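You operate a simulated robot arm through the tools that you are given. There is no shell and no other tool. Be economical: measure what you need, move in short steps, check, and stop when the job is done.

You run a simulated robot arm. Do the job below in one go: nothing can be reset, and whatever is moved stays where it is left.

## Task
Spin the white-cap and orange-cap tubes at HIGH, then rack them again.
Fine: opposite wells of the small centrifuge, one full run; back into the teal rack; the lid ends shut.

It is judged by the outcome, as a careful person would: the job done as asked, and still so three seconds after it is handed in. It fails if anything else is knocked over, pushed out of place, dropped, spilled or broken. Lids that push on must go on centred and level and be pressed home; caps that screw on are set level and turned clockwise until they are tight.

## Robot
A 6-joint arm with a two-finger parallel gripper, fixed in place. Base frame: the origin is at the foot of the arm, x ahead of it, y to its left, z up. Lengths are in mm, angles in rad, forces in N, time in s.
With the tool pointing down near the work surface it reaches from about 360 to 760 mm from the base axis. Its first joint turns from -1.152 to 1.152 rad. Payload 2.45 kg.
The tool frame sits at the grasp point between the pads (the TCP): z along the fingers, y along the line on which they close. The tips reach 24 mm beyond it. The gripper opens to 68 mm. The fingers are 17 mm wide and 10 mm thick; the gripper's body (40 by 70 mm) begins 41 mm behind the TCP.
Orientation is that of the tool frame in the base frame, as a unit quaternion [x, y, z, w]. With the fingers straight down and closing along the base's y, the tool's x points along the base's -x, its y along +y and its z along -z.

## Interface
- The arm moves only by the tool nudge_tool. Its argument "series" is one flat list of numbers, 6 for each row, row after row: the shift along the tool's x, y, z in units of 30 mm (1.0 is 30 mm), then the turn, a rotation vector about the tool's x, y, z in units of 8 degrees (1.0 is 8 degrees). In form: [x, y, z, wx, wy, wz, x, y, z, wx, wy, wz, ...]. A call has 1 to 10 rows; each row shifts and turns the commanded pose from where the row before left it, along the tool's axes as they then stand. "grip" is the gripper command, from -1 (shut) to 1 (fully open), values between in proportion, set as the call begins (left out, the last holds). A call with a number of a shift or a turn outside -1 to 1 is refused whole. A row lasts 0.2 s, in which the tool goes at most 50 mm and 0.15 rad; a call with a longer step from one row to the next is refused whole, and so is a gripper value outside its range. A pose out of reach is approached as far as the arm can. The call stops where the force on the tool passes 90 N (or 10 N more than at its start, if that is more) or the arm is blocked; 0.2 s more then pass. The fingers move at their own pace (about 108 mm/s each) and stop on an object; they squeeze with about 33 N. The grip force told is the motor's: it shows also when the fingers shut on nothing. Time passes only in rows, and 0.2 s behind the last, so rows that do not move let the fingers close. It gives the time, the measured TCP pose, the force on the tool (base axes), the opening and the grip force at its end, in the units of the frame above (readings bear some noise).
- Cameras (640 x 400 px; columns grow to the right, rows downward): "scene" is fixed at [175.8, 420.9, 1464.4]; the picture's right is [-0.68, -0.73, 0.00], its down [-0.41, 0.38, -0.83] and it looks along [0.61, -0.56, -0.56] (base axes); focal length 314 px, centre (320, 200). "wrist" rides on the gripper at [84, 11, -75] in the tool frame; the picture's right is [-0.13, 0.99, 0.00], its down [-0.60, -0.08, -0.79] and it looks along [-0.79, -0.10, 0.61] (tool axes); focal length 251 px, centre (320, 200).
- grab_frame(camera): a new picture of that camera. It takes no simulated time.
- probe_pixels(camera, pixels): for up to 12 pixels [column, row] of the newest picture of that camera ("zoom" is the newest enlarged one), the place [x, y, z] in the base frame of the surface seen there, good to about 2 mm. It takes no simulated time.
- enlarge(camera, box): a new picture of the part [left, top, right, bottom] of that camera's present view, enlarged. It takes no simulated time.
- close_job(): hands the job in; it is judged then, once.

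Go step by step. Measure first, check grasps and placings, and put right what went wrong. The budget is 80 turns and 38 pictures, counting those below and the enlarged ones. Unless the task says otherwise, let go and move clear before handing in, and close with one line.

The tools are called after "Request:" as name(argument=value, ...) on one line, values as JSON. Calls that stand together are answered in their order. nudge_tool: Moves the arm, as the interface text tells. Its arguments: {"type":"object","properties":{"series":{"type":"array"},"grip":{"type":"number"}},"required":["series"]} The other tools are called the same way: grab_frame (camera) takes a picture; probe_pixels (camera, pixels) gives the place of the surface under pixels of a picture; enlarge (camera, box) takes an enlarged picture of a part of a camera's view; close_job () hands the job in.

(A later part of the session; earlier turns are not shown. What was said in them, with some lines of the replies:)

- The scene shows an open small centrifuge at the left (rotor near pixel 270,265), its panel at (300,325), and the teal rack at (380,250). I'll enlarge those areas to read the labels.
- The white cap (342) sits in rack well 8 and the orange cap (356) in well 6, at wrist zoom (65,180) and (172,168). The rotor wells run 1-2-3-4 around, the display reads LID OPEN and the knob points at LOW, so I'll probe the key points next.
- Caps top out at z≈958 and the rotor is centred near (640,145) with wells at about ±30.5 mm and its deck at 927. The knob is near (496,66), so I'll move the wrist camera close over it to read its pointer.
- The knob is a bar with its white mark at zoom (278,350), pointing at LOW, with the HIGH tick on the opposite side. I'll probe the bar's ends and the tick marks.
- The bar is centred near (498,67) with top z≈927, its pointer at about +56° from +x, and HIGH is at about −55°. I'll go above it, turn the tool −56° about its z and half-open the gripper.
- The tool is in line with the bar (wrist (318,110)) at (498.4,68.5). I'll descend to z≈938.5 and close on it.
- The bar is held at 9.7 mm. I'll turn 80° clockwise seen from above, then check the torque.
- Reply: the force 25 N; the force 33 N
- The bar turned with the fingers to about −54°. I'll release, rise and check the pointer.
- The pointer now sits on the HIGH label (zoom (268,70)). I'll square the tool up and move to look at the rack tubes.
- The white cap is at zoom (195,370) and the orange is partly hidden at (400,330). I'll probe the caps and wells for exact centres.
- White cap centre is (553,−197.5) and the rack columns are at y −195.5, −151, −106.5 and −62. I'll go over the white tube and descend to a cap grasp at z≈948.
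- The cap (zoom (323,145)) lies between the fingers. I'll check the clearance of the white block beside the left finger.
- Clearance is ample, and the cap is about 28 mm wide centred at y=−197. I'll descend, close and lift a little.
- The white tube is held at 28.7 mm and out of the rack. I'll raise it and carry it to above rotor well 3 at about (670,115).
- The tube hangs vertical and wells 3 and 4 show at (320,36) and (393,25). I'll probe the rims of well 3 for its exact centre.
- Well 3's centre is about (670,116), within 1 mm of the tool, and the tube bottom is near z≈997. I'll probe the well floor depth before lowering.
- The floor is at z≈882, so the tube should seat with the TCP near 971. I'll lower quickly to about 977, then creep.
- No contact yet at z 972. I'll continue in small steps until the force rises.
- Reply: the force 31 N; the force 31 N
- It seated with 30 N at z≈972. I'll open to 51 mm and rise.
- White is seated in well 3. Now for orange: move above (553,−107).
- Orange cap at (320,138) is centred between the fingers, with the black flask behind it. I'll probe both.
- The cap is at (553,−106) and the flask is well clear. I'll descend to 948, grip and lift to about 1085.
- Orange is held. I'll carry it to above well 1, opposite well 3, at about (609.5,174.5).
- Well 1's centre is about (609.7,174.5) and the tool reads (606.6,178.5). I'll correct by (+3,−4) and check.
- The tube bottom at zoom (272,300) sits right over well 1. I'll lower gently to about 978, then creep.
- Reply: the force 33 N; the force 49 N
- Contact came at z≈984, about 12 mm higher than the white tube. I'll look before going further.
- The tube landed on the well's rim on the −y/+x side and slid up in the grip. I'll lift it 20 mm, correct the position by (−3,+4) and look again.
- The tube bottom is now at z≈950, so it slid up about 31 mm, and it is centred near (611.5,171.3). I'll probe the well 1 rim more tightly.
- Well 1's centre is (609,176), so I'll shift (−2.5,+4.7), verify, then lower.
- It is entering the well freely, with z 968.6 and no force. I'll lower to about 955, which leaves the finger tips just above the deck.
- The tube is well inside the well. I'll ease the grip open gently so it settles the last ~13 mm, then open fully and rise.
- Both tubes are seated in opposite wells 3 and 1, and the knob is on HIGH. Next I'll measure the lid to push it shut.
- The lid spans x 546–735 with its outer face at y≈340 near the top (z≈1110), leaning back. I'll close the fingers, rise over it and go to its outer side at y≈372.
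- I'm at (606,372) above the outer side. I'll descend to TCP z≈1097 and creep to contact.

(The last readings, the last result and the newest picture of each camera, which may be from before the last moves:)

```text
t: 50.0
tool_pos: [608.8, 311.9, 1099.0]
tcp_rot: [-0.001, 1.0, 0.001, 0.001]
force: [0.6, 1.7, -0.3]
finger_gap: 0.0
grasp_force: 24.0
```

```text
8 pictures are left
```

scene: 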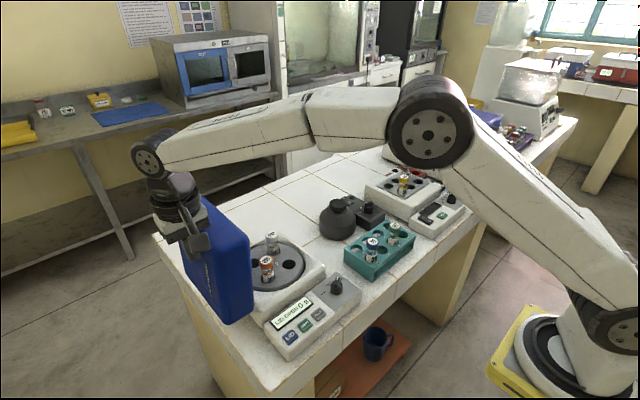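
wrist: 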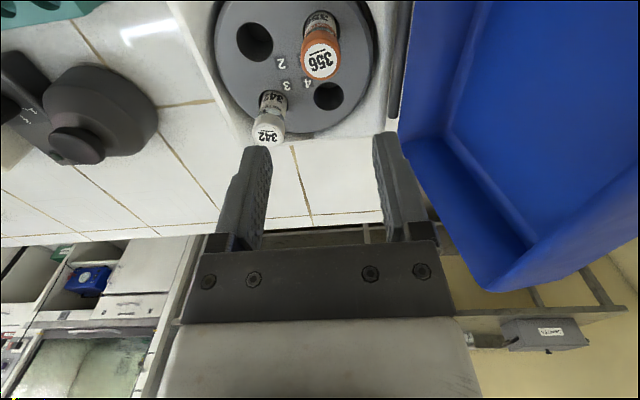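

The lid is swinging with almost no force. I'll continue along the arc.

Request:
nudge_tool(series=[0, -0.73, -0.37, 0, 0, 0, 0, -0.48, -0.07, 0, 0, 0, 0, -0.48, -0.07, 0, 0, 0, 0, -0.475, 0.02, 0, 0, 0, 0, -0.475, 0.02, 0, 0, 0, 0, -0.46, 0.12, 0, 0, 0, 0, -0.46, 0.12, 0, 0, 0])

Request:
grab_frame(camera="scene")

```text
t: 51.6
tool_pos: [607.5, 203.0, 1106.9]
tcp_rot: [0.0, 1.0, 0.0, 0.0]
force: [0.2, 1.6, -0.1]
finger_gap: 0.0
grasp_force: 23.2
```

```text
7 pictures are left
```

scene: 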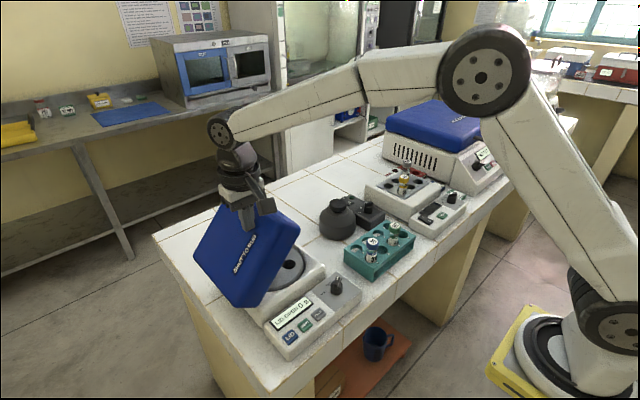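

The lid is about half closed and tracking the finger. I'll keep following it down.

Request:
nudge_tool(series=[0, -0.42, 0.2, 0, 0, 0, 0, -0.42, 0.2, 0, 0, 0, 0, -0.4, 0.27, 0, 0, 0, 0, -0.4, 0.27, 0, 0, 0, 0, -0.36, 0.32, 0, 0, 0, 0, -0.36, 0.32, 0, 0, 0, 0, -0.29, 0.38, 0, 0, 0, 0, -0.29, 0.38, 0, 0, 0])

Request:
nudge_tool(series=[0, 0, 0.15, 0, 0, 0, 0, 0, 0.15, 0, 0, 0, 0, 0, 0.15, 0, 0, 0])

Request:
grab_frame(camera="scene")

```text
t: 53.4
tool_pos: [609.9, 116.2, 1036.5]
tcp_rot: [0.0, 1.0, -0.001, 0.001]
force: [0.5, -0.6, 0.0]
finger_gap: 0.0
grasp_force: 23.4
```

```text
t: 54.2
tool_pos: [610.3, 114.5, 1022.9]
tcp_rot: [0.0, 1.0, 0.0, 0.001]
force: [-0.6, -1.8, 0.7]
finger_gap: 0.2
grasp_force: 23.2
```

```text
6 pictures are left
```

scene: 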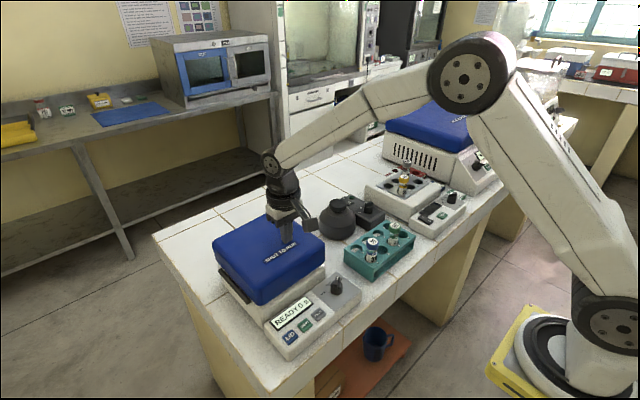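

The display reads READY and the lid is down. I'll press lightly to make sure it's latched.

Request:
nudge_tool(series=[0, 0, 0.1, 0, 0, 0, 0, 0, 0.1, 0, 0, 0, 0, 0, 0.1, 0, 0, 0, 0, 0, 0, 0, 0, 0])

Request:
probe_pixels(camera="scene", pixels=[[298, 235], [265, 215], [225, 250], [262, 290], [310, 250], [290, 338], [304, 326]])

```text
t: 55.2
tool_pos: [608.8, 115.3, 1020.6]
tcp_rot: [0.0, 1.0, 0.001, 0.004]
force: [-23.8, 0.2, 55.3]
finger_gap: 0.3
grasp_force: 23.6
```

```text
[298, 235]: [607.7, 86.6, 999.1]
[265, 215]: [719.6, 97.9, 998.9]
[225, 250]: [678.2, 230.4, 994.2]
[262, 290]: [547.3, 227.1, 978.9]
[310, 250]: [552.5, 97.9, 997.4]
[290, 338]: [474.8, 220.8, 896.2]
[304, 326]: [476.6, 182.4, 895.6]
```

The lid top is level at z≈998 and firm. I'll rise and move over START (476.5,182.5).

Request:
nudge_tool(series=[0, 0, -1, 0, 0, 0, 0, 0, -1, 0, 0, 0, 0.885, 0.447, 0, 0, 0, 0, 0.885, 0.447, 0, 0, 0, 0, 0.885, 0.447, 0, 0, 0, 0, 0.885, 0.447, 0, 0, 0, 0, 0.885, 0.447, 0, 0, 0, 0, 0, 0, 0, 0, 0, 0])

Request:
nudge_tool(series=[0, 0, 1, 0, 0, 0, 0, 0, 1, 0, 0, 0, 0, 0, 1, 0, 0, 0, 0, 0, 1, 0, 0, 0, 0, 0, 0, 0, 0, 0])

```text
t: 57.0
tool_pos: [474.6, 182.2, 1076.9]
tcp_rot: [0.0, 1.0, 0.0, 0.001]
force: [0.0, 0.3, -0.9]
finger_gap: 0.0
grasp_force: 23.9
```

```text
t: 58.2
tool_pos: [476.4, 182.8, 954.1]
tcp_rot: [0.0, 1.0, 0.0, 0.001]
force: [-0.2, 0.4, 0.0]
finger_gap: 0.0
grasp_force: 23.2
```

Centred over START at z 954. I'll press down in small steps.

Request:
nudge_tool(series=[0, 0, 0.5, 0, 0, 0, 0, 0, 0.45, 0, 0, 0, 0, 0, 0.1, 0, 0, 0, 0, 0, 0.1, 0, 0, 0, 0, 0, 0.07, 0, 0, 0])

Request:
enlarge(camera="scene", box=[250, 270, 370, 360])

```text
t: 59.4
tool_pos: [476.0, 181.5, 917.6]
tcp_rot: [0.0, 1.0, -0.001, 0.001]
force: [-1.0, 0.6, 2.3]
finger_gap: 0.0
grasp_force: 23.1
```

```text
4.44 times, centred on (310, 315) of scene
```

zoom: 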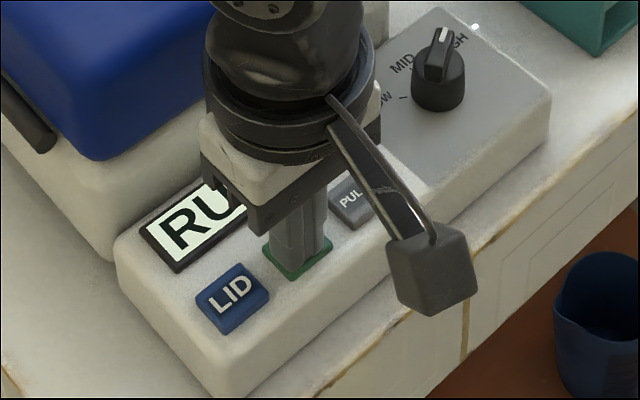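

The display shows RUN. I'll rise off the button, move aside so the display can be seen, and wait.

Request:
nudge_tool(series=[0, 0, -0.5, 0, 0, 0, 0, 0, -0.9, 0, 0, 0, 0, 0, -0.9, 0, 0, 0, 0, -0.9, 0, 0, 0, 0, 0, -0.9, 0, 0, 0, 0, 0, -0.9, 0, 0, 0, 0, 0, -0.9, 0, 0, 0, 0])

Request:
enlarge(camera="scene", box=[250, 270, 370, 360])

```text
t: 61.0
tool_pos: [472.9, 70.2, 987.4]
tcp_rot: [-0.001, 1.0, -0.001, 0.001]
force: [0.4, -0.6, 0.3]
finger_gap: 0.4
grasp_force: 23.4
```

```text
4.44 times, centred on (310, 315) of scene
```

zoom: 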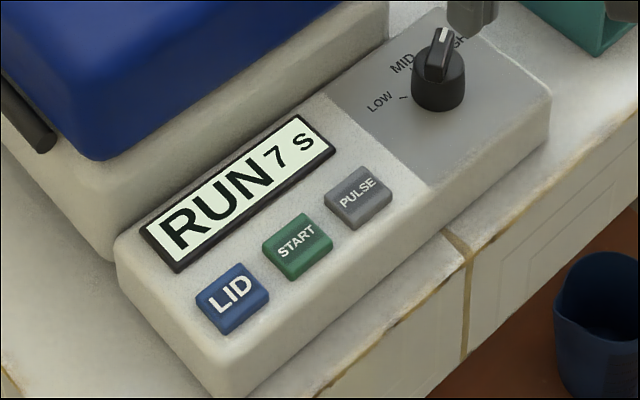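

It shows RUN 7 s on HIGH, so I'll wait about 13 s.

Request:
nudge_tool(series=[0, 0, 0, 0, 0, 0, 0, 0, 0, 0, 0, 0, 0, 0, 0, 0, 0, 0, 0, 0, 0, 0, 0, 0, 0, 0, 0, 0, 0, 0, 0, 0, 0, 0, 0, 0, 0, 0, 0, 0, 0, 0, 0, 0, 0, 0, 0, 0, 0, 0, 0, 0, 0, 0, 0, 0, 0, 0, 0, 0])

Request:
nudge_tool(series=[0, 0, 0, 0, 0, 0, 0, 0, 0, 0, 0, 0, 0, 0, 0, 0, 0, 0, 0, 0, 0, 0, 0, 0, 0, 0, 0, 0, 0, 0, 0, 0, 0, 0, 0, 0, 0, 0, 0, 0, 0, 0, 0, 0, 0, 0, 0, 0, 0, 0, 0, 0, 0, 0, 0, 0, 0, 0, 0, 0])

Request:
nudge_tool(series=[0, 0, 0, 0, 0, 0, 0, 0, 0, 0, 0, 0, 0, 0, 0, 0, 0, 0, 0, 0, 0, 0, 0, 0, 0, 0, 0, 0, 0, 0, 0, 0, 0, 0, 0, 0, 0, 0, 0, 0, 0, 0, 0, 0, 0, 0, 0, 0, 0, 0, 0, 0, 0, 0, 0, 0, 0, 0, 0, 0])

Request:
nudge_tool(series=[0, 0, 0, 0, 0, 0, 0, 0, 0, 0, 0, 0, 0, 0, 0, 0, 0, 0, 0, 0, 0, 0, 0, 0, 0, 0, 0, 0, 0, 0, 0, 0, 0, 0, 0, 0, 0, 0, 0, 0, 0, 0, 0, 0, 0, 0, 0, 0, 0, 0, 0, 0, 0, 0, 0, 0, 0, 0, 0, 0])

Request:
nudge_tool(series=[0, 0, 0, 0, 0, 0, 0, 0, 0, 0, 0, 0, 0, 0, 0, 0, 0, 0, 0, 0, 0, 0, 0, 0, 0, 0, 0, 0, 0, 0, 0, 0, 0, 0, 0, 0, 0, 0, 0, 0, 0, 0, 0, 0, 0, 0, 0, 0, 0, 0, 0, 0, 0, 0, 0, 0, 0, 0, 0, 0])

Request:
nudge_tool(series=[0, 0, 0, 0, 0, 0, 0, 0, 0, 0, 0, 0, 0, 0, 0, 0, 0, 0, 0, 0, 0, 0, 0, 0, 0, 0, 0, 0, 0, 0, 0, 0, 0, 0, 0, 0, 0, 0, 0, 0, 0, 0, 0, 0, 0, 0, 0, 0, 0, 0, 0, 0, 0, 0, 0, 0, 0, 0, 0, 0])

Request:
nudge_tool(series=[0, 0.84, 0, 0, 0, 0, 0, 0.84, 0, 0, 0, 0, 0, 0.84, 0, 0, 0, 0, 0, 0.84, 0, 0, 0, 0, 0, 0.84, 0, 0, 0, 0, 0, 0.84, 0, 0, 0, 0, 0, 0, 0, 0, 0, 0])

Request:
grab_frame(camera="scene")

```text
t: 63.2
tool_pos: [474.6, 73.0, 987.0]
tcp_rot: [0.0, 1.0, -0.001, 0.001]
force: [0.8, 0.2, -0.6]
finger_gap: 0.1
grasp_force: 23.9
```

```text
t: 65.4
tool_pos: [474.4, 72.1, 989.4]
tcp_rot: [0.0, 1.0, -0.001, 0.002]
force: [0.2, 0.4, -0.2]
finger_gap: 0.0
grasp_force: 23.3
```

```text
t: 67.6
tool_pos: [474.9, 72.0, 988.9]
tcp_rot: [0.0, 1.0, -0.001, 0.0]
force: [-0.6, 0.3, 0.4]
finger_gap: 0.1
grasp_force: 23.8
```

```text
t: 69.8
tool_pos: [474.4, 72.2, 987.4]
tcp_rot: [0.0, 1.0, -0.001, 0.001]
force: [-0.2, 0.6, -0.1]
finger_gap: 0.1
grasp_force: 23.8
```

```text
t: 72.0
tool_pos: [473.6, 71.4, 987.8]
tcp_rot: [-0.001, 1.0, -0.001, 0.001]
force: [0.1, 0.6, 0.2]
finger_gap: 0.0
grasp_force: 23.3
```

```text
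t: 74.2
tool_pos: [474.3, 72.7, 989.1]
tcp_rot: [0.0, 1.0, -0.001, 0.001]
force: [-0.1, 0.1, -0.1]
finger_gap: 0.4
grasp_force: 23.9
```

```text
t: 75.8
tool_pos: [476.8, 226.2, 985.4]
tcp_rot: [0.0, 1.0, 0.0, 0.001]
force: [0.9, 0.0, 0.5]
finger_gap: 0.0
grasp_force: 23.5
```

```text
3 pictures are left
```

scene: 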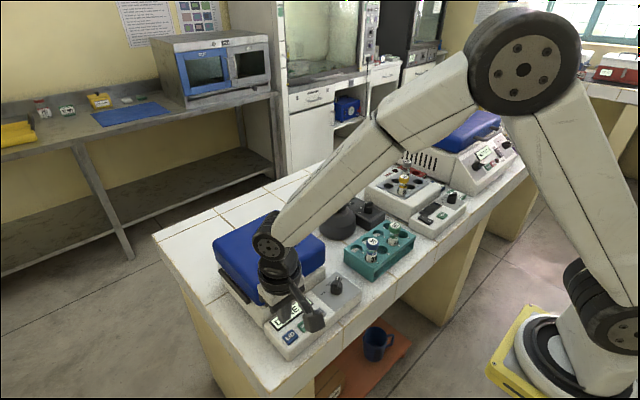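

The display appears to read DONE (289,315), partly hidden. I'll press LID at (474.5,220.5) the same way.

Request:
nudge_tool(series=[0, -0.13, 0.5, 0, 0, 0, 0, 0, 0.5, 0, 0, 0, 0, 0, 0.5, 0, 0, 0, 0, 0, 0.4, 0, 0, 0, 0, 0, 0.1, 0, 0, 0, 0, 0, 0.1, 0, 0, 0, 0, 0, 0.1, 0, 0, 0, 0, 0, 0.07, 0, 0, 0])

```text
t: 77.6
tool_pos: [476.3, 221.3, 918.2]
tcp_rot: [0.0, 1.0, -0.001, 0.0]
force: [0.3, -0.4, 1.5]
finger_gap: 0.0
grasp_force: 23.7
```

z 918.2 with 1.5 N is just about pressed. I'll push 2 mm further to be sure.

Request:
nudge_tool(series=[0, 0, 0.06, 0, 0, 0, 0, 0, 0, 0, 0, 0])

```text
t: 78.2
tool_pos: [476.2, 221.9, 916.7]
tcp_rot: [0.001, 1.0, -0.001, 0.002]
force: [-0.6, -1.5, 2.8]
finger_gap: 0.1
grasp_force: 23.2
```

Pressed. I'll rise and move to (500,120,1150), from where the wrist camera should see both the lid and rotor.

Request:
nudge_tool(grip=0.5, series=[0, 0, -0.5, 0, 0, 0, 0, 0, -1, 0, 0, 0, 0, 0, -1, 0, 0, 0, 0, 0, -1, 0, 0, 0, 0, 0, -1, 0, 0, 0, 0, 0, -1, 0, 0, 0, 0, 0, -1, 0, 0, 0, 0, 0, -1, 0, 0, 0])

Request:
nudge_tool(series=[-0.2, -0.85, 0, 0, 0, 0, -0.2, -0.85, 0, 0, 0, 0, -0.2, -0.85, 0, 0, 0, 0, -0.2, -0.85, 0, 0, 0, 0, 0, 0, 0, 0, 0, 0, 0, 0, 0, 0, 0, 0])

Request:
grab_frame(camera="wrist")

```text
t: 80.0
tool_pos: [476.1, 219.3, 1140.6]
tcp_rot: [0.0, 1.0, -0.001, 0.001]
force: [0.1, -0.4, -0.2]
finger_gap: 51.0
grasp_force: 0.1
```

```text
t: 81.4
tool_pos: [502.0, 118.0, 1141.3]
tcp_rot: [0.0, 1.0, 0.0, 0.001]
force: [-1.2, 1.2, 0.4]
finger_gap: 51.0
grasp_force: 0.0
```

```text
2 pictures are left
```

wrist: 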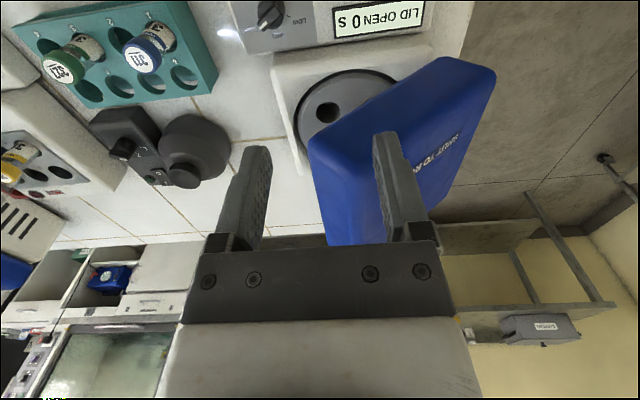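

The display reads LID OPEN and the lid stands partly open at (400,150). I'll probe its pose.

Request:
probe_pixels(camera="wrist", pixels=[[318, 138], [312, 150], [330, 200], [375, 240], [430, 70], [490, 75], [400, 130], [440, 150], [465, 110], [360, 150], [300, 70], [331, 108]])

```text
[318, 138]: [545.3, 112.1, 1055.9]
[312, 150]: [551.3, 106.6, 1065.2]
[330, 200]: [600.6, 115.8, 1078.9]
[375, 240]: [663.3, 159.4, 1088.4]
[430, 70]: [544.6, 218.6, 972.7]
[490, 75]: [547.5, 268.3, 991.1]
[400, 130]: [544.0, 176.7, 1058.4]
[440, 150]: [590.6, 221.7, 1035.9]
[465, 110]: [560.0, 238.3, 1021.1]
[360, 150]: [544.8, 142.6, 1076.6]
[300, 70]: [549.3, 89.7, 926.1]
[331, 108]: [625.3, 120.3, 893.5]
```

The lid is about 45° open with its free rim near (y 107, z 1060), so I need to swing it up. I'll close the fingers and come to its free side at (620,70,1068).

Request:
nudge_tool(grip=-1, series=[0, -0.8, 0, 0, 0, 0, 0, -0.8, 0, 0, 0, 0, -0.983, 0, 0, 0, 0, 0, -0.983, 0, 0, 0, 0, 0, -0.983, 0, 0, 0, 0, 0, -0.983, 0, 0, 0, 0, 0, 0, 0, 0.81, 0, 0, 0, 0, 0, 0.81, 0, 0, 0, 0, 0, 0.81, 0, 0, 0, 0, 0, 0, 0, 0, 0])

```text
t: 83.6
tool_pos: [618.1, 72.1, 1069.6]
tcp_rot: [0.0, 1.0, -0.001, 0.001]
force: [-0.3, 0.4, -0.5]
finger_gap: 0.0
grasp_force: 23.4
```

In position, clear of the lid. I'll push it open along its arc.

Request:
nudge_tool(series=[0, 0.4, 0, 0, 0, 0, 0, 0.43, 0, 0, 0, 0, 0, 0.32, -0.27, 0, 0, 0, 0, 0.32, -0.27, 0, 0, 0, 0, 0.38, -0.25, 0, 0, 0, 0, 0.38, -0.25, 0, 0, 0, 0, 0.4, -0.2, 0, 0, 0, 0, 0.4, -0.2, 0, 0, 0])

```text
t: 85.4
tool_pos: [620.5, 162.5, 1109.7]
tcp_rot: [0.0, 1.0, -0.001, 0.001]
force: [0.1, 1.0, -0.1]
finger_gap: 0.0
grasp_force: 23.6
```

The force is light, as when closing. I'll continue to the full-open angle, watching the force.

Request:
nudge_tool(series=[0, 0.37, -0.13, 0, 0, 0, 0, 0.37, -0.13, 0, 0, 0, 0, 0.43, -0.1, 0, 0, 0, 0, 0.43, -0.1, 0, 0, 0, 0, 0.4, 0, 0, 0, 0, 0, 0.4, 0, 0, 0, 0, 0, 0.33, 0.02, 0, 0, 0, 0, 0.33, 0.02, 0, 0, 0])

Request:
nudge_tool(series=[0, 0.2, 0.03, 0, 0, 0, 0, 0.2, 0.03, 0, 0, 0, 0, 0.2, 0.03, 0, 0, 0])

```text
t: 87.2
tool_pos: [618.0, 253.7, 1124.4]
tcp_rot: [0.0, 1.0, -0.001, -0.001]
force: [0.5, -0.5, 0.4]
finger_gap: 0.1
grasp_force: 24.2
```

```text
t: 88.0
tool_pos: [617.1, 268.3, 1122.1]
tcp_rot: [0.0, 1.0, -0.004, -0.001]
force: [-15.0, -32.3, 9.2]
finger_gap: 0.0
grasp_force: 23.1
```

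The lid has met its stop (−32 N in y). I'll back away to above the rotor and take a close wrist view of the tubes.

Request:
nudge_tool(grip=0.5, series=[0, -0.5, 0, 0, 0, 0, 0.1, -1, 0, 0, 0, 0, 0.1, -1, 0, 0, 0, 0, 0.1, -1, 0, 0, 0, 0, 0.2, -0.6, 0.1, 0, 0, 0, 0, 0, 0, 0, 0, 0])

Request:
enlarge(camera="wrist", box=[200, 0, 456, 160])

```text
t: 89.4
tool_pos: [603.5, 148.4, 1116.7]
tcp_rot: [0.0, 1.0, 0.0, 0.001]
force: [0.3, -0.6, 1.2]
finger_gap: 50.8
grasp_force: 0.1
```

```text
2.50 times, centred on (328, 80) of wrist
```

zoom: 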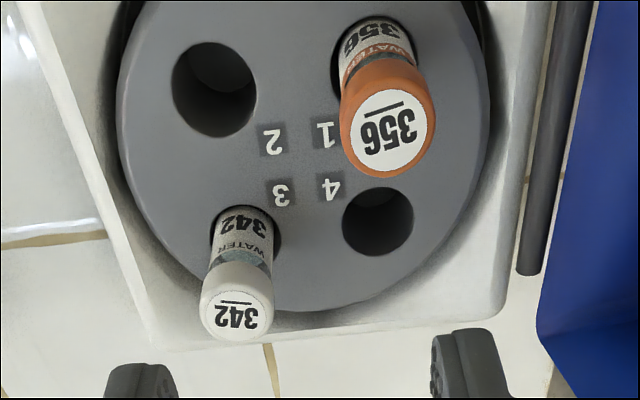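

The lid is open and the rotor is back at nearly the same angle, with orange in 1 (393,132) and white in 3 (237,314). I'll probe the cap centres and the lid clearance.

Request:
probe_pixels(camera="zoom", pixels=[[392, 133], [350, 137], [434, 128], [392, 92], [394, 172], [237, 314], [204, 318], [271, 312], [237, 292], [237, 335], [600, 100], [560, 350]])

```text
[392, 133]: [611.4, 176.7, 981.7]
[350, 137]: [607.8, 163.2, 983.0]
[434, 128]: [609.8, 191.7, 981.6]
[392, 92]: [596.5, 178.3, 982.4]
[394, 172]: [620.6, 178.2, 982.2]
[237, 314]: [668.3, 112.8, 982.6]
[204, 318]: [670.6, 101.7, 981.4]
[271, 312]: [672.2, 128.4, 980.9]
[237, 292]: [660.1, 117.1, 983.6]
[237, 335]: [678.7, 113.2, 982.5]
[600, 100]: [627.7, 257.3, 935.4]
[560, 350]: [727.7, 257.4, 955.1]
```

Cap centres are orange (608.6,177) and white (669.5,115), tops at z≈982. I'll fetch orange first.

Request:
nudge_tool(series=[-0.17, 0.95, 0, 0, 0, 0, 0, 0, 0.9, 0, 0, 0, 0, 0, 0.9, 0, 0, 0, 0, 0, 0.9, 0, 0, 0, 0, 0, 0.6, 0, 0, 0, 0, 0, 0, 0, 0, 0])

Request:
nudge_tool(series=[0, 0, 0, 0, 0, 0])

```text
t: 90.8
tool_pos: [607.3, 176.3, 1019.3]
tcp_rot: [0.001, 1.0, -0.001, 0.001]
force: [0.1, -0.4, 0.7]
finger_gap: 50.7
grasp_force: 0.1
```

```text
t: 91.2
tool_pos: [608.0, 178.3, 1018.1]
tcp_rot: [0.001, 1.0, -0.001, 0.0]
force: [0.9, -0.3, -0.3]
finger_gap: 51.1
grasp_force: 0.1
```

Aligned over orange. I'll descend to z≈972, grip and lift to about 1095.

Request:
nudge_tool(series=[0, 0, 0.78, 0, 0, 0, 0, 0, 0.78, 0, 0, 0, 0, 0, 0, 0, 0, 0])

Request:
nudge_tool(grip=-1, series=[0, 0, 0, 0, 0, 0, 0, 0, 0, 0, 0, 0, 0, 0, 0, 0, 0, 0])

Request:
nudge_tool(series=[0, 0, -0.5, 0, 0, 0, 0, 0, -0.9, 0, 0, 0, 0, 0, -0.9, 0, 0, 0, 0, 0, -0.9, 0, 0, 0, 0, 0, -0.9, 0, 0, 0, 0, 0, 0, 0, 0, 0])

```text
t: 92.0
tool_pos: [608.1, 177.8, 972.5]
tcp_rot: [0.0, 1.0, 0.001, 0.001]
force: [-0.5, -0.3, 0.3]
finger_gap: 51.3
grasp_force: 0.1
```

```text
t: 92.8
tool_pos: [608.2, 177.4, 971.8]
tcp_rot: [0.0, 1.0, -0.001, 0.001]
force: [0.3, -0.2, -0.4]
finger_gap: 28.5
grasp_force: 32.8
```

```text
t: 94.2
tool_pos: [607.9, 177.8, 1093.3]
tcp_rot: [0.0, 1.0, 0.0, 0.001]
force: [0.1, 0.5, -0.9]
finger_gap: 28.5
grasp_force: 33.1
```

Orange is held. I'll carry it to above rack well 6 (553,−106.3).

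Request:
nudge_tool(series=[0.183, -0.947, 0, 0, 0, 0, 0.183, -0.947, 0, 0, 0, 0, 0.183, -0.947, 0, 0, 0, 0, 0.183, -0.947, 0, 0, 0, 0, 0.183, -0.947, 0, 0, 0, 0, 0.183, -0.947, 0, 0, 0, 0, 0.183, -0.947, 0, 0, 0, 0, 0.183, -0.947, 0, 0, 0, 0, 0.183, -0.947, 0, 0, 0, 0, 0.183, -0.947, 0, 0, 0, 0])

Request:
nudge_tool(series=[0, 0, 0.9, 0, 0, 0, 0, 0, 0.9, 0, 0, 0, 0, 0, 0.9, 0, 0, 0, 0, 0, 0, 0, 0, 0])

Request:
nudge_tool(series=[0, 0, 0, 0, 0, 0])

Request:
nudge_tool(series=[0, 0, 0, 0, 0, 0])

```text
t: 96.4
tool_pos: [551.6, -106.3, 1096.1]
tcp_rot: [-0.001, 1.0, 0.0, 0.001]
force: [0.1, -1.1, 0.1]
finger_gap: 28.5
grasp_force: 33.3
```

```text
t: 97.4
tool_pos: [551.3, -106.2, 1013.7]
tcp_rot: [-0.001, 1.0, -0.001, 0.001]
force: [0.2, 0.0, -0.2]
finger_gap: 28.5
grasp_force: 32.7
```

```text
t: 97.8
tool_pos: [551.5, -107.3, 1013.9]
tcp_rot: [0.0, 1.0, 0.0, 0.001]
force: [0.0, 0.0, -0.7]
finger_gap: 28.2
grasp_force: 33.2
```

```text
t: 98.2
tool_pos: [552.0, -107.6, 1015.0]
tcp_rot: [0.001, 1.0, -0.001, 0.001]
force: [0.7, 0.0, -0.5]
finger_gap: 28.2
grasp_force: 33.4
```

At (551.6,−107), near enough; I'll trim +1 mm and lower gently past the rack deck.

Request:
nudge_tool(series=[-0.04, 0.02, 0.25, 0, 0, 0, 0, 0, 0.2, 0, 0, 0, 0, 0, 0.2, 0, 0, 0, 0, 0, 0.2, 0, 0, 0, 0, 0, 0, 0, 0, 0])

```text
t: 99.4
tool_pos: [556.1, -105.5, 989.3]
tcp_rot: [0.0, 1.0, 0.0, 0.001]
force: [0.2, 0.5, -0.3]
finger_gap: 28.6
grasp_force: 33.2
```

No force at z 989. I'll lower a little more and watch.

Request:
nudge_tool(series=[0, 0, 0.1, 0, 0, 0, 0, 0, 0.1, 0, 0, 0, 0, 0, 0, 0, 0, 0])

Request:
nudge_tool(series=[0, 0, 0.1, 0, 0, 0, 0, 0, 0.1, 0, 0, 0, 0, 0, 0, 0, 0, 0])

```text
t: 100.2
tool_pos: [554.3, -106.8, 984.2]
tcp_rot: [0.0, 1.0, -0.001, 0.0]
force: [0.0, 0.4, 0.3]
finger_gap: 28.3
grasp_force: 32.8
```

```text
t: 101.0
tool_pos: [555.3, -105.8, 978.0]
tcp_rot: [0.0, 1.0, -0.001, 0.002]
force: [-0.2, -0.6, 0.6]
finger_gap: 28.7
grasp_force: 33.0
```

The tube is in the well (bottom ≈888) with no force. I'll lower to about 951, then creep.

Request:
nudge_tool(series=[0.03, 0, 0.3, 0, 0, 0, 0, 0, 0.3, 0, 0, 0, 0, 0, 0.2, 0, 0, 0, 0, 0, 0, 0, 0, 0])

Request:
nudge_tool(series=[0, 0, 0.06, 0, 0, 0, 0, 0, 0.05, 0, 0, 0, 0, 0, 0, 0, 0, 0])

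```text
t: 102.0
tool_pos: [553.9, -104.9, 953.1]
tcp_rot: [-0.001, 1.0, -0.001, 0.0]
force: [-1.3, -1.2, -2.1]
finger_gap: 28.5
grasp_force: 33.2
```

```text
t: 102.8
tool_pos: [553.7, -104.5, 951.8]
tcp_rot: [0.0, 1.0, 0.0, 0.001]
force: [-0.6, -1.6, -2.5]
finger_gap: 28.3
grasp_force: 33.4
```

Still unloaded at 951.8; a few millimetres more.

Request:
nudge_tool(series=[0, 0, 0.05, 0, 0, 0, 0, 0, 0.04, 0, 0, 0, 0, 0, 0, 0, 0, 0])

```text
t: 103.6
tool_pos: [552.6, -105.3, 947.4]
tcp_rot: [0.0, 1.0, -0.001, 0.001]
force: [-0.2, 0.0, 1.6]
finger_gap: 28.6
grasp_force: 33.2
```

At 947.4 the load turns positive, so it is seated at its original height. I'll release and rise, then head to white at (669.5,115).

Request:
nudge_tool(grip=0.5, series=[0, 0, 0, 0, 0, 0, 0, 0, 0, 0, 0, 0, 0, 0, -0.5, 0, 0, 0, 0, 0, -1, 0, 0, 0, 0, 0, -1, 0, 0, 0, 0, 0, -1, 0, 0, 0, 0, 0, -1, 0, 0, 0, 0, 0, 0, 0, 0, 0])

Request:
nudge_tool(series=[-0.48, 0.918, 0, 0, 0, 0, -0.48, 0.918, 0, 0, 0, 0, -0.48, 0.918, 0, 0, 0, 0, -0.48, 0.918, 0, 0, 0, 0, -0.48, 0.918, 0, 0, 0, 0, -0.48, 0.918, 0, 0, 0, 0, -0.48, 0.918, 0, 0, 0, 0, -0.48, 0.918, 0, 0, 0, 0, 0, 0, 0, 0, 0, 0])

Request:
nudge_tool(series=[0, 0, 0, 0, 0, 0])

```text
t: 105.4
tool_pos: [555.5, -104.5, 1081.5]
tcp_rot: [0.0, 1.0, -0.001, 0.001]
force: [-0.1, 0.2, 0.1]
finger_gap: 51.1
grasp_force: 0.1
```

```text
t: 107.4
tool_pos: [669.4, 115.1, 1083.9]
tcp_rot: [0.0, 1.0, -0.001, 0.001]
force: [-0.3, -0.2, -0.2]
finger_gap: 51.1
grasp_force: 0.0
```

```text
t: 107.8
tool_pos: [669.2, 116.2, 1085.0]
tcp_rot: [-0.001, 1.0, -0.001, 0.001]
force: [0.6, 0.0, -0.4]
finger_gap: 51.0
grasp_force: 0.0
```

Exactly over white. I'll descend to 972, grip and lift.

Request:
nudge_tool(series=[0, 0, 0.95, 0, 0, 0, 0, 0, 0.95, 0, 0, 0, 0, 0, 0.95, 0, 0, 0, 0, 0, 0.9, 0, 0, 0, 0, 0, 0, 0, 0, 0])

Request:
nudge_tool(grip=-1, series=[0, 0, 0, 0, 0, 0, 0, 0, 0, 0, 0, 0, 0, 0, 0, 0, 0, 0])

Request:
nudge_tool(series=[0, 0, -0.5, 0, 0, 0, 0, 0, -0.9, 0, 0, 0, 0, 0, -0.9, 0, 0, 0, 0, 0, -0.9, 0, 0, 0, 0, 0, -0.9, 0, 0, 0, 0, 0, 0, 0, 0, 0])

```text
t: 109.0
tool_pos: [669.3, 114.8, 968.5]
tcp_rot: [0.0, 1.0, -0.001, 0.001]
force: [-0.2, 0.0, -0.5]
finger_gap: 51.1
grasp_force: 0.1
```

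```text
t: 109.8
tool_pos: [670.7, 114.9, 968.8]
tcp_rot: [0.0, 1.0, -0.001, 0.002]
force: [-0.8, 0.0, 0.3]
finger_gap: 28.2
grasp_force: 33.1
```

```text
t: 111.2
tool_pos: [666.9, 116.9, 1094.0]
tcp_rot: [0.001, 1.0, -0.001, 0.001]
force: [-0.2, 0.0, -0.3]
finger_gap: 28.1
grasp_force: 32.5
```

White is held. I'll carry it to above rack well 8 (553,−196.3).

Request:
nudge_tool(series=[0.3525, -0.945, 0, 0, 0, 0, 0.3525, -0.945, 0, 0, 0, 0, 0.3525, -0.945, 0, 0, 0, 0, 0.3525, -0.945, 0, 0, 0, 0, 0.3525, -0.945, 0, 0, 0, 0, 0.3525, -0.945, 0, 0, 0, 0, 0.3525, -0.945, 0, 0, 0, 0, 0.3525, -0.945, 0, 0, 0, 0, 0.3525, -0.945, 0, 0, 0, 0])

Request:
nudge_tool(series=[0.3525, -0.945, 0, 0, 0, 0, 0.3525, -0.945, 0, 0, 0, 0, 0, 0, 0.9, 0, 0, 0, 0, 0, 0.9, 0, 0, 0, 0, 0, 0.9, 0, 0, 0, 0, 0, 0, 0, 0, 0])

Request:
nudge_tool(series=[0, 0, 0, 0, 0, 0])

Request:
nudge_tool(series=[0, 0, 0, 0, 0, 0])

```text
t: 113.2
tool_pos: [575.8, -140.4, 1095.1]
tcp_rot: [-0.001, 1.0, -0.001, 0.002]
force: [-0.3, 0.9, 0.0]
finger_gap: 27.9
grasp_force: 33.8
```

```text
t: 114.6
tool_pos: [552.8, -196.0, 1011.6]
tcp_rot: [0.001, 1.0, -0.001, 0.001]
force: [0.5, -0.4, -1.0]
finger_gap: 28.2
grasp_force: 33.3
```

```text
t: 115.0
tool_pos: [552.3, -195.8, 1013.4]
tcp_rot: [0.0, 1.0, -0.001, 0.002]
force: [0.1, -0.6, -0.3]
finger_gap: 28.1
grasp_force: 33.6
```

```text
t: 115.4
tool_pos: [553.7, -195.9, 1012.3]
tcp_rot: [0.0, 1.0, -0.001, 0.0]
force: [-0.3, 0.2, -0.3]
finger_gap: 28.2
grasp_force: 33.1
```

Centred at (553,−196). I'll lower slowly past the deck.

Request:
nudge_tool(series=[0, 0, 0.25, 0, 0, 0, 0, 0, 0.25, 0, 0, 0, 0, 0, 0.2, 0, 0, 0, 0, 0, 0.2, 0, 0, 0, 0, 0, 0, 0, 0, 0])

Request:
nudge_tool(series=[0, 0, 0.12, 0, 0, 0, 0, 0, 0.12, 0, 0, 0, 0, 0, 0.12, 0, 0, 0, 0, 0, 0, 0, 0, 0])

```text
t: 116.6
tool_pos: [552.3, -195.7, 986.4]
tcp_rot: [0.0, 1.0, -0.001, 0.0]
force: [-0.2, 0.1, 0.6]
finger_gap: 28.1
grasp_force: 32.9
```

```text
t: 117.6
tool_pos: [552.1, -195.5, 974.4]
tcp_rot: [0.0, 1.0, -0.001, 0.0]
force: [0.5, 0.3, -0.5]
finger_gap: 28.1
grasp_force: 33.0
```

It is in the well without force. I'll lower to about 950, then creep to about 945.

Request:
nudge_tool(series=[0, 0, 0.3, 0, 0, 0, 0, 0, 0.3, 0, 0, 0, 0, 0, 0.2, 0, 0, 0, 0, 0, 0, 0, 0, 0])

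Request:
nudge_tool(series=[0, 0, 0.06, 0, 0, 0, 0, 0, 0.06, 0, 0, 0, 0, 0, 0, 0, 0, 0])

```text
t: 118.6
tool_pos: [552.2, -195.7, 951.1]
tcp_rot: [0.0, 1.0, 0.0, 0.001]
force: [-0.5, -0.4, -3.1]
finger_gap: 28.3
grasp_force: 32.9
```

```text
t: 119.4
tool_pos: [552.3, -196.8, 948.2]
tcp_rot: [0.0, 1.0, -0.001, 0.001]
force: [-0.7, -0.4, -1.8]
finger_gap: 27.8
grasp_force: 33.8
```

Request:
nudge_tool(series=[0, 0, 0.05, 0, 0, 0, 0, 0, 0.05, 0, 0, 0, 0, 0, 0, 0, 0, 0])

```text
t: 120.2
tool_pos: [553.3, -198.1, 945.2]
tcp_rot: [0.0, 1.0, -0.001, 0.002]
force: [-4.2, 0.5, 14.7]
finger_gap: 28.1
grasp_force: 33.1
```

Seated with 14.7 N. I'll release and rise, then go with closed fingers high over to the lid's outer side.

Request:
nudge_tool(grip=0.5, series=[0, 0, 0, 0, 0, 0, 0, 0, 0, 0, 0, 0, 0, 0, -0.5, 0, 0, 0, 0, 0, -1, 0, 0, 0, 0, 0, -1, 0, 0, 0, 0, 0, -1, 0, 0, 0, 0, 0, -1, 0, 0, 0, 0, 0, -1, 0, 0, 0, 0, 0, -1, 0, 0, 0, 0, 0, -1, 0, 0, 0])

Request:
nudge_tool(grip=-1, series=[-0.094, 0.998, -0.03, 0, 0, 0, -0.094, 0.998, -0.03, 0, 0, 0, -0.094, 0.998, -0.03, 0, 0, 0, -0.094, 0.998, -0.03, 0, 0, 0, -0.094, 0.998, -0.03, 0, 0, 0, -0.094, 0.998, -0.03, 0, 0, 0, -0.094, 0.998, -0.03, 0, 0, 0, -0.094, 0.998, -0.03, 0, 0, 0, -0.094, 0.998, -0.03, 0, 0, 0, -0.094, 0.998, -0.03, 0, 0, 0])

Request:
nudge_tool(series=[-0.094, 0.998, 0, 0, 0, 0, -0.094, 0.998, 0, 0, 0, 0, -0.094, 0.998, 0, 0, 0, 0, -0.094, 0.998, 0, 0, 0, 0, -0.094, 0.998, 0, 0, 0, 0, -0.094, 0.998, 0, 0, 0, 0, -0.094, 0.998, 0, 0, 0, 0, -0.094, 0.998, 0, 0, 0, 0, -0.094, 0.998, 0, 0, 0, 0, 0, 0, 0, 0, 0, 0])

```text
t: 122.4
tool_pos: [552.4, -198.0, 1166.4]
tcp_rot: [0.0, 1.0, 0.0, 0.001]
force: [0.1, -0.3, 0.2]
finger_gap: 50.9
grasp_force: 0.1
```

```text
t: 124.6
tool_pos: [579.5, 102.7, 1176.2]
tcp_rot: [0.001, 1.0, -0.001, 0.001]
force: [-0.4, 1.7, 0.6]
finger_gap: 0.2
grasp_force: 23.5
```

```text
t: 126.8
tool_pos: [606.2, 371.7, 1176.6]
tcp_rot: [-0.001, 1.0, -0.001, 0.0]
force: [-0.4, -0.6, -0.4]
finger_gap: 0.0
grasp_force: 24.0
```

I'm at the same pose as before the first closing, so I'll repeat that sequence.

Request:
nudge_tool(series=[0, 0, 0.89, 0, 0, 0, 0, 0, 0.89, 0, 0, 0, 0, 0, 0.89, 0, 0, 0, 0, 0, 0, 0, 0, 0, 0, -0.4, 0.1, 0, 0, 0, 0, -0.4, 0.1, 0, 0, 0, 0, -0.2, 0, 0, 0, 0, 0, -0.2, 0, 0, 0, 0])

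Request:
nudge_tool(series=[0, -0.3, -0.13, 0, 0, 0, 0, -0.3, -0.13, 0, 0, 0, 0, -0.3, -0.13, 0, 0, 0])

Request:
nudge_tool(series=[0, -0.73, -0.37, 0, 0, 0, 0, -0.48, -0.07, 0, 0, 0, 0, -0.48, -0.07, 0, 0, 0, 0, -0.475, 0.02, 0, 0, 0, 0, -0.475, 0.02, 0, 0, 0, 0, -0.46, 0.12, 0, 0, 0, 0, -0.46, 0.12, 0, 0, 0])

Request:
nudge_tool(series=[0, -0.42, 0.2, 0, 0, 0, 0, -0.42, 0.2, 0, 0, 0, 0, -0.4, 0.27, 0, 0, 0, 0, -0.4, 0.27, 0, 0, 0, 0, -0.36, 0.32, 0, 0, 0, 0, -0.36, 0.32, 0, 0, 0, 0, -0.29, 0.38, 0, 0, 0, 0, -0.29, 0.38, 0, 0, 0])

Request:
nudge_tool(series=[0, 0, 0.15, 0, 0, 0, 0, 0, 0.15, 0, 0, 0, 0, 0, 0.15, 0, 0, 0, 0, 0, 0.1, 0, 0, 0, 0, 0, 0.1, 0, 0, 0, 0, 0, 0.1, 0, 0, 0, 0, 0, 0, 0, 0, 0])

```text
t: 128.6
tool_pos: [606.2, 333.9, 1092.4]
tcp_rot: [0.0, 1.0, 0.0, 0.001]
force: [0.3, 2.9, 1.5]
finger_gap: 0.0
grasp_force: 23.4
```

```text
t: 129.4
tool_pos: [605.3, 307.7, 1102.8]
tcp_rot: [0.001, 1.0, 0.0, 0.0]
force: [-0.3, 2.1, 0.1]
finger_gap: 0.1
grasp_force: 23.6
```

```text
t: 131.0
tool_pos: [605.9, 202.8, 1109.0]
tcp_rot: [0.0, 1.0, 0.0, 0.001]
force: [1.2, 0.2, 2.4]
finger_gap: 0.0
grasp_force: 24.0
```

```text
t: 132.8
tool_pos: [604.8, 114.6, 1040.6]
tcp_rot: [-0.001, 1.0, -0.001, 0.0]
force: [-1.1, -0.8, 0.2]
finger_gap: 0.0
grasp_force: 23.8
```

```text
t: 134.4
tool_pos: [604.5, 113.7, 1019.2]
tcp_rot: [0.0, 1.0, 0.0, 0.002]
force: [-12.3, -4.8, 33.8]
finger_gap: 0.1
grasp_force: 24.0
```

The lid is firm at the same height as before (z 1019–1020). I'll rise clear toward the arm's start area and take the last picture.

Request:
nudge_tool(series=[0, 0, 0.1, 0, 0, 0, 0, 0, 0, 0, 0, 0, 0, 0, -0.8, 0, 0, 0, 0, 0, -1, 0, 0, 0, 0, 0, -1, 0, 0, 0, 0, 0, -1, 0, 0, 0, 0.8, -0.5, -1, 0, 0, 0, 0.8, -0.5, -1, 0, 0, 0, 0.8, -0.5, -1, 0, 0, 0, 0.8, -0.5, -1, 0, 0, 0])

Request:
nudge_tool(series=[0, -0.9, 0, 0, 0, 0, 0, -0.9, 0, 0, 0, 0, 0, 0, 0, 0, 0, 0])

Request:
grab_frame(camera="scene")

```text
t: 136.6
tool_pos: [508.0, 54.2, 1245.6]
tcp_rot: [0.001, 1.0, -0.001, 0.001]
force: [-0.9, -0.9, -0.1]
finger_gap: 0.0
grasp_force: 23.6
```

```text
t: 137.4
tool_pos: [507.8, 1.1, 1248.5]
tcp_rot: [0.0, 1.0, -0.001, 0.002]
force: [0.6, 0.1, 0.6]
finger_gap: 0.2
grasp_force: 23.8
```

```text
0 pictures are left
```

scene: 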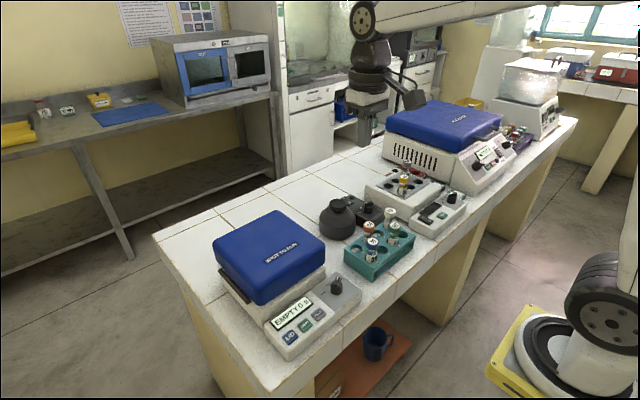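

The last picture shows the lid shut with the display reading EMPTY, and the white (390,214) and orange (369,226) tubes back in the teal rack. The arm is clear, so I'm handing in.

Request:
close_job()

```text
The job is handed in.
```

The white-cap and orange-cap tubes were spun together at HIGH in opposite wells (3 and 1), then put back in their original teal-rack wells, and the centrifuge lid is shut. On the first try at well 1, the orange tube caught the rim and slid up in the grip. After I re-centred it over the well, it dropped the last 13 mm or so to the bottom.
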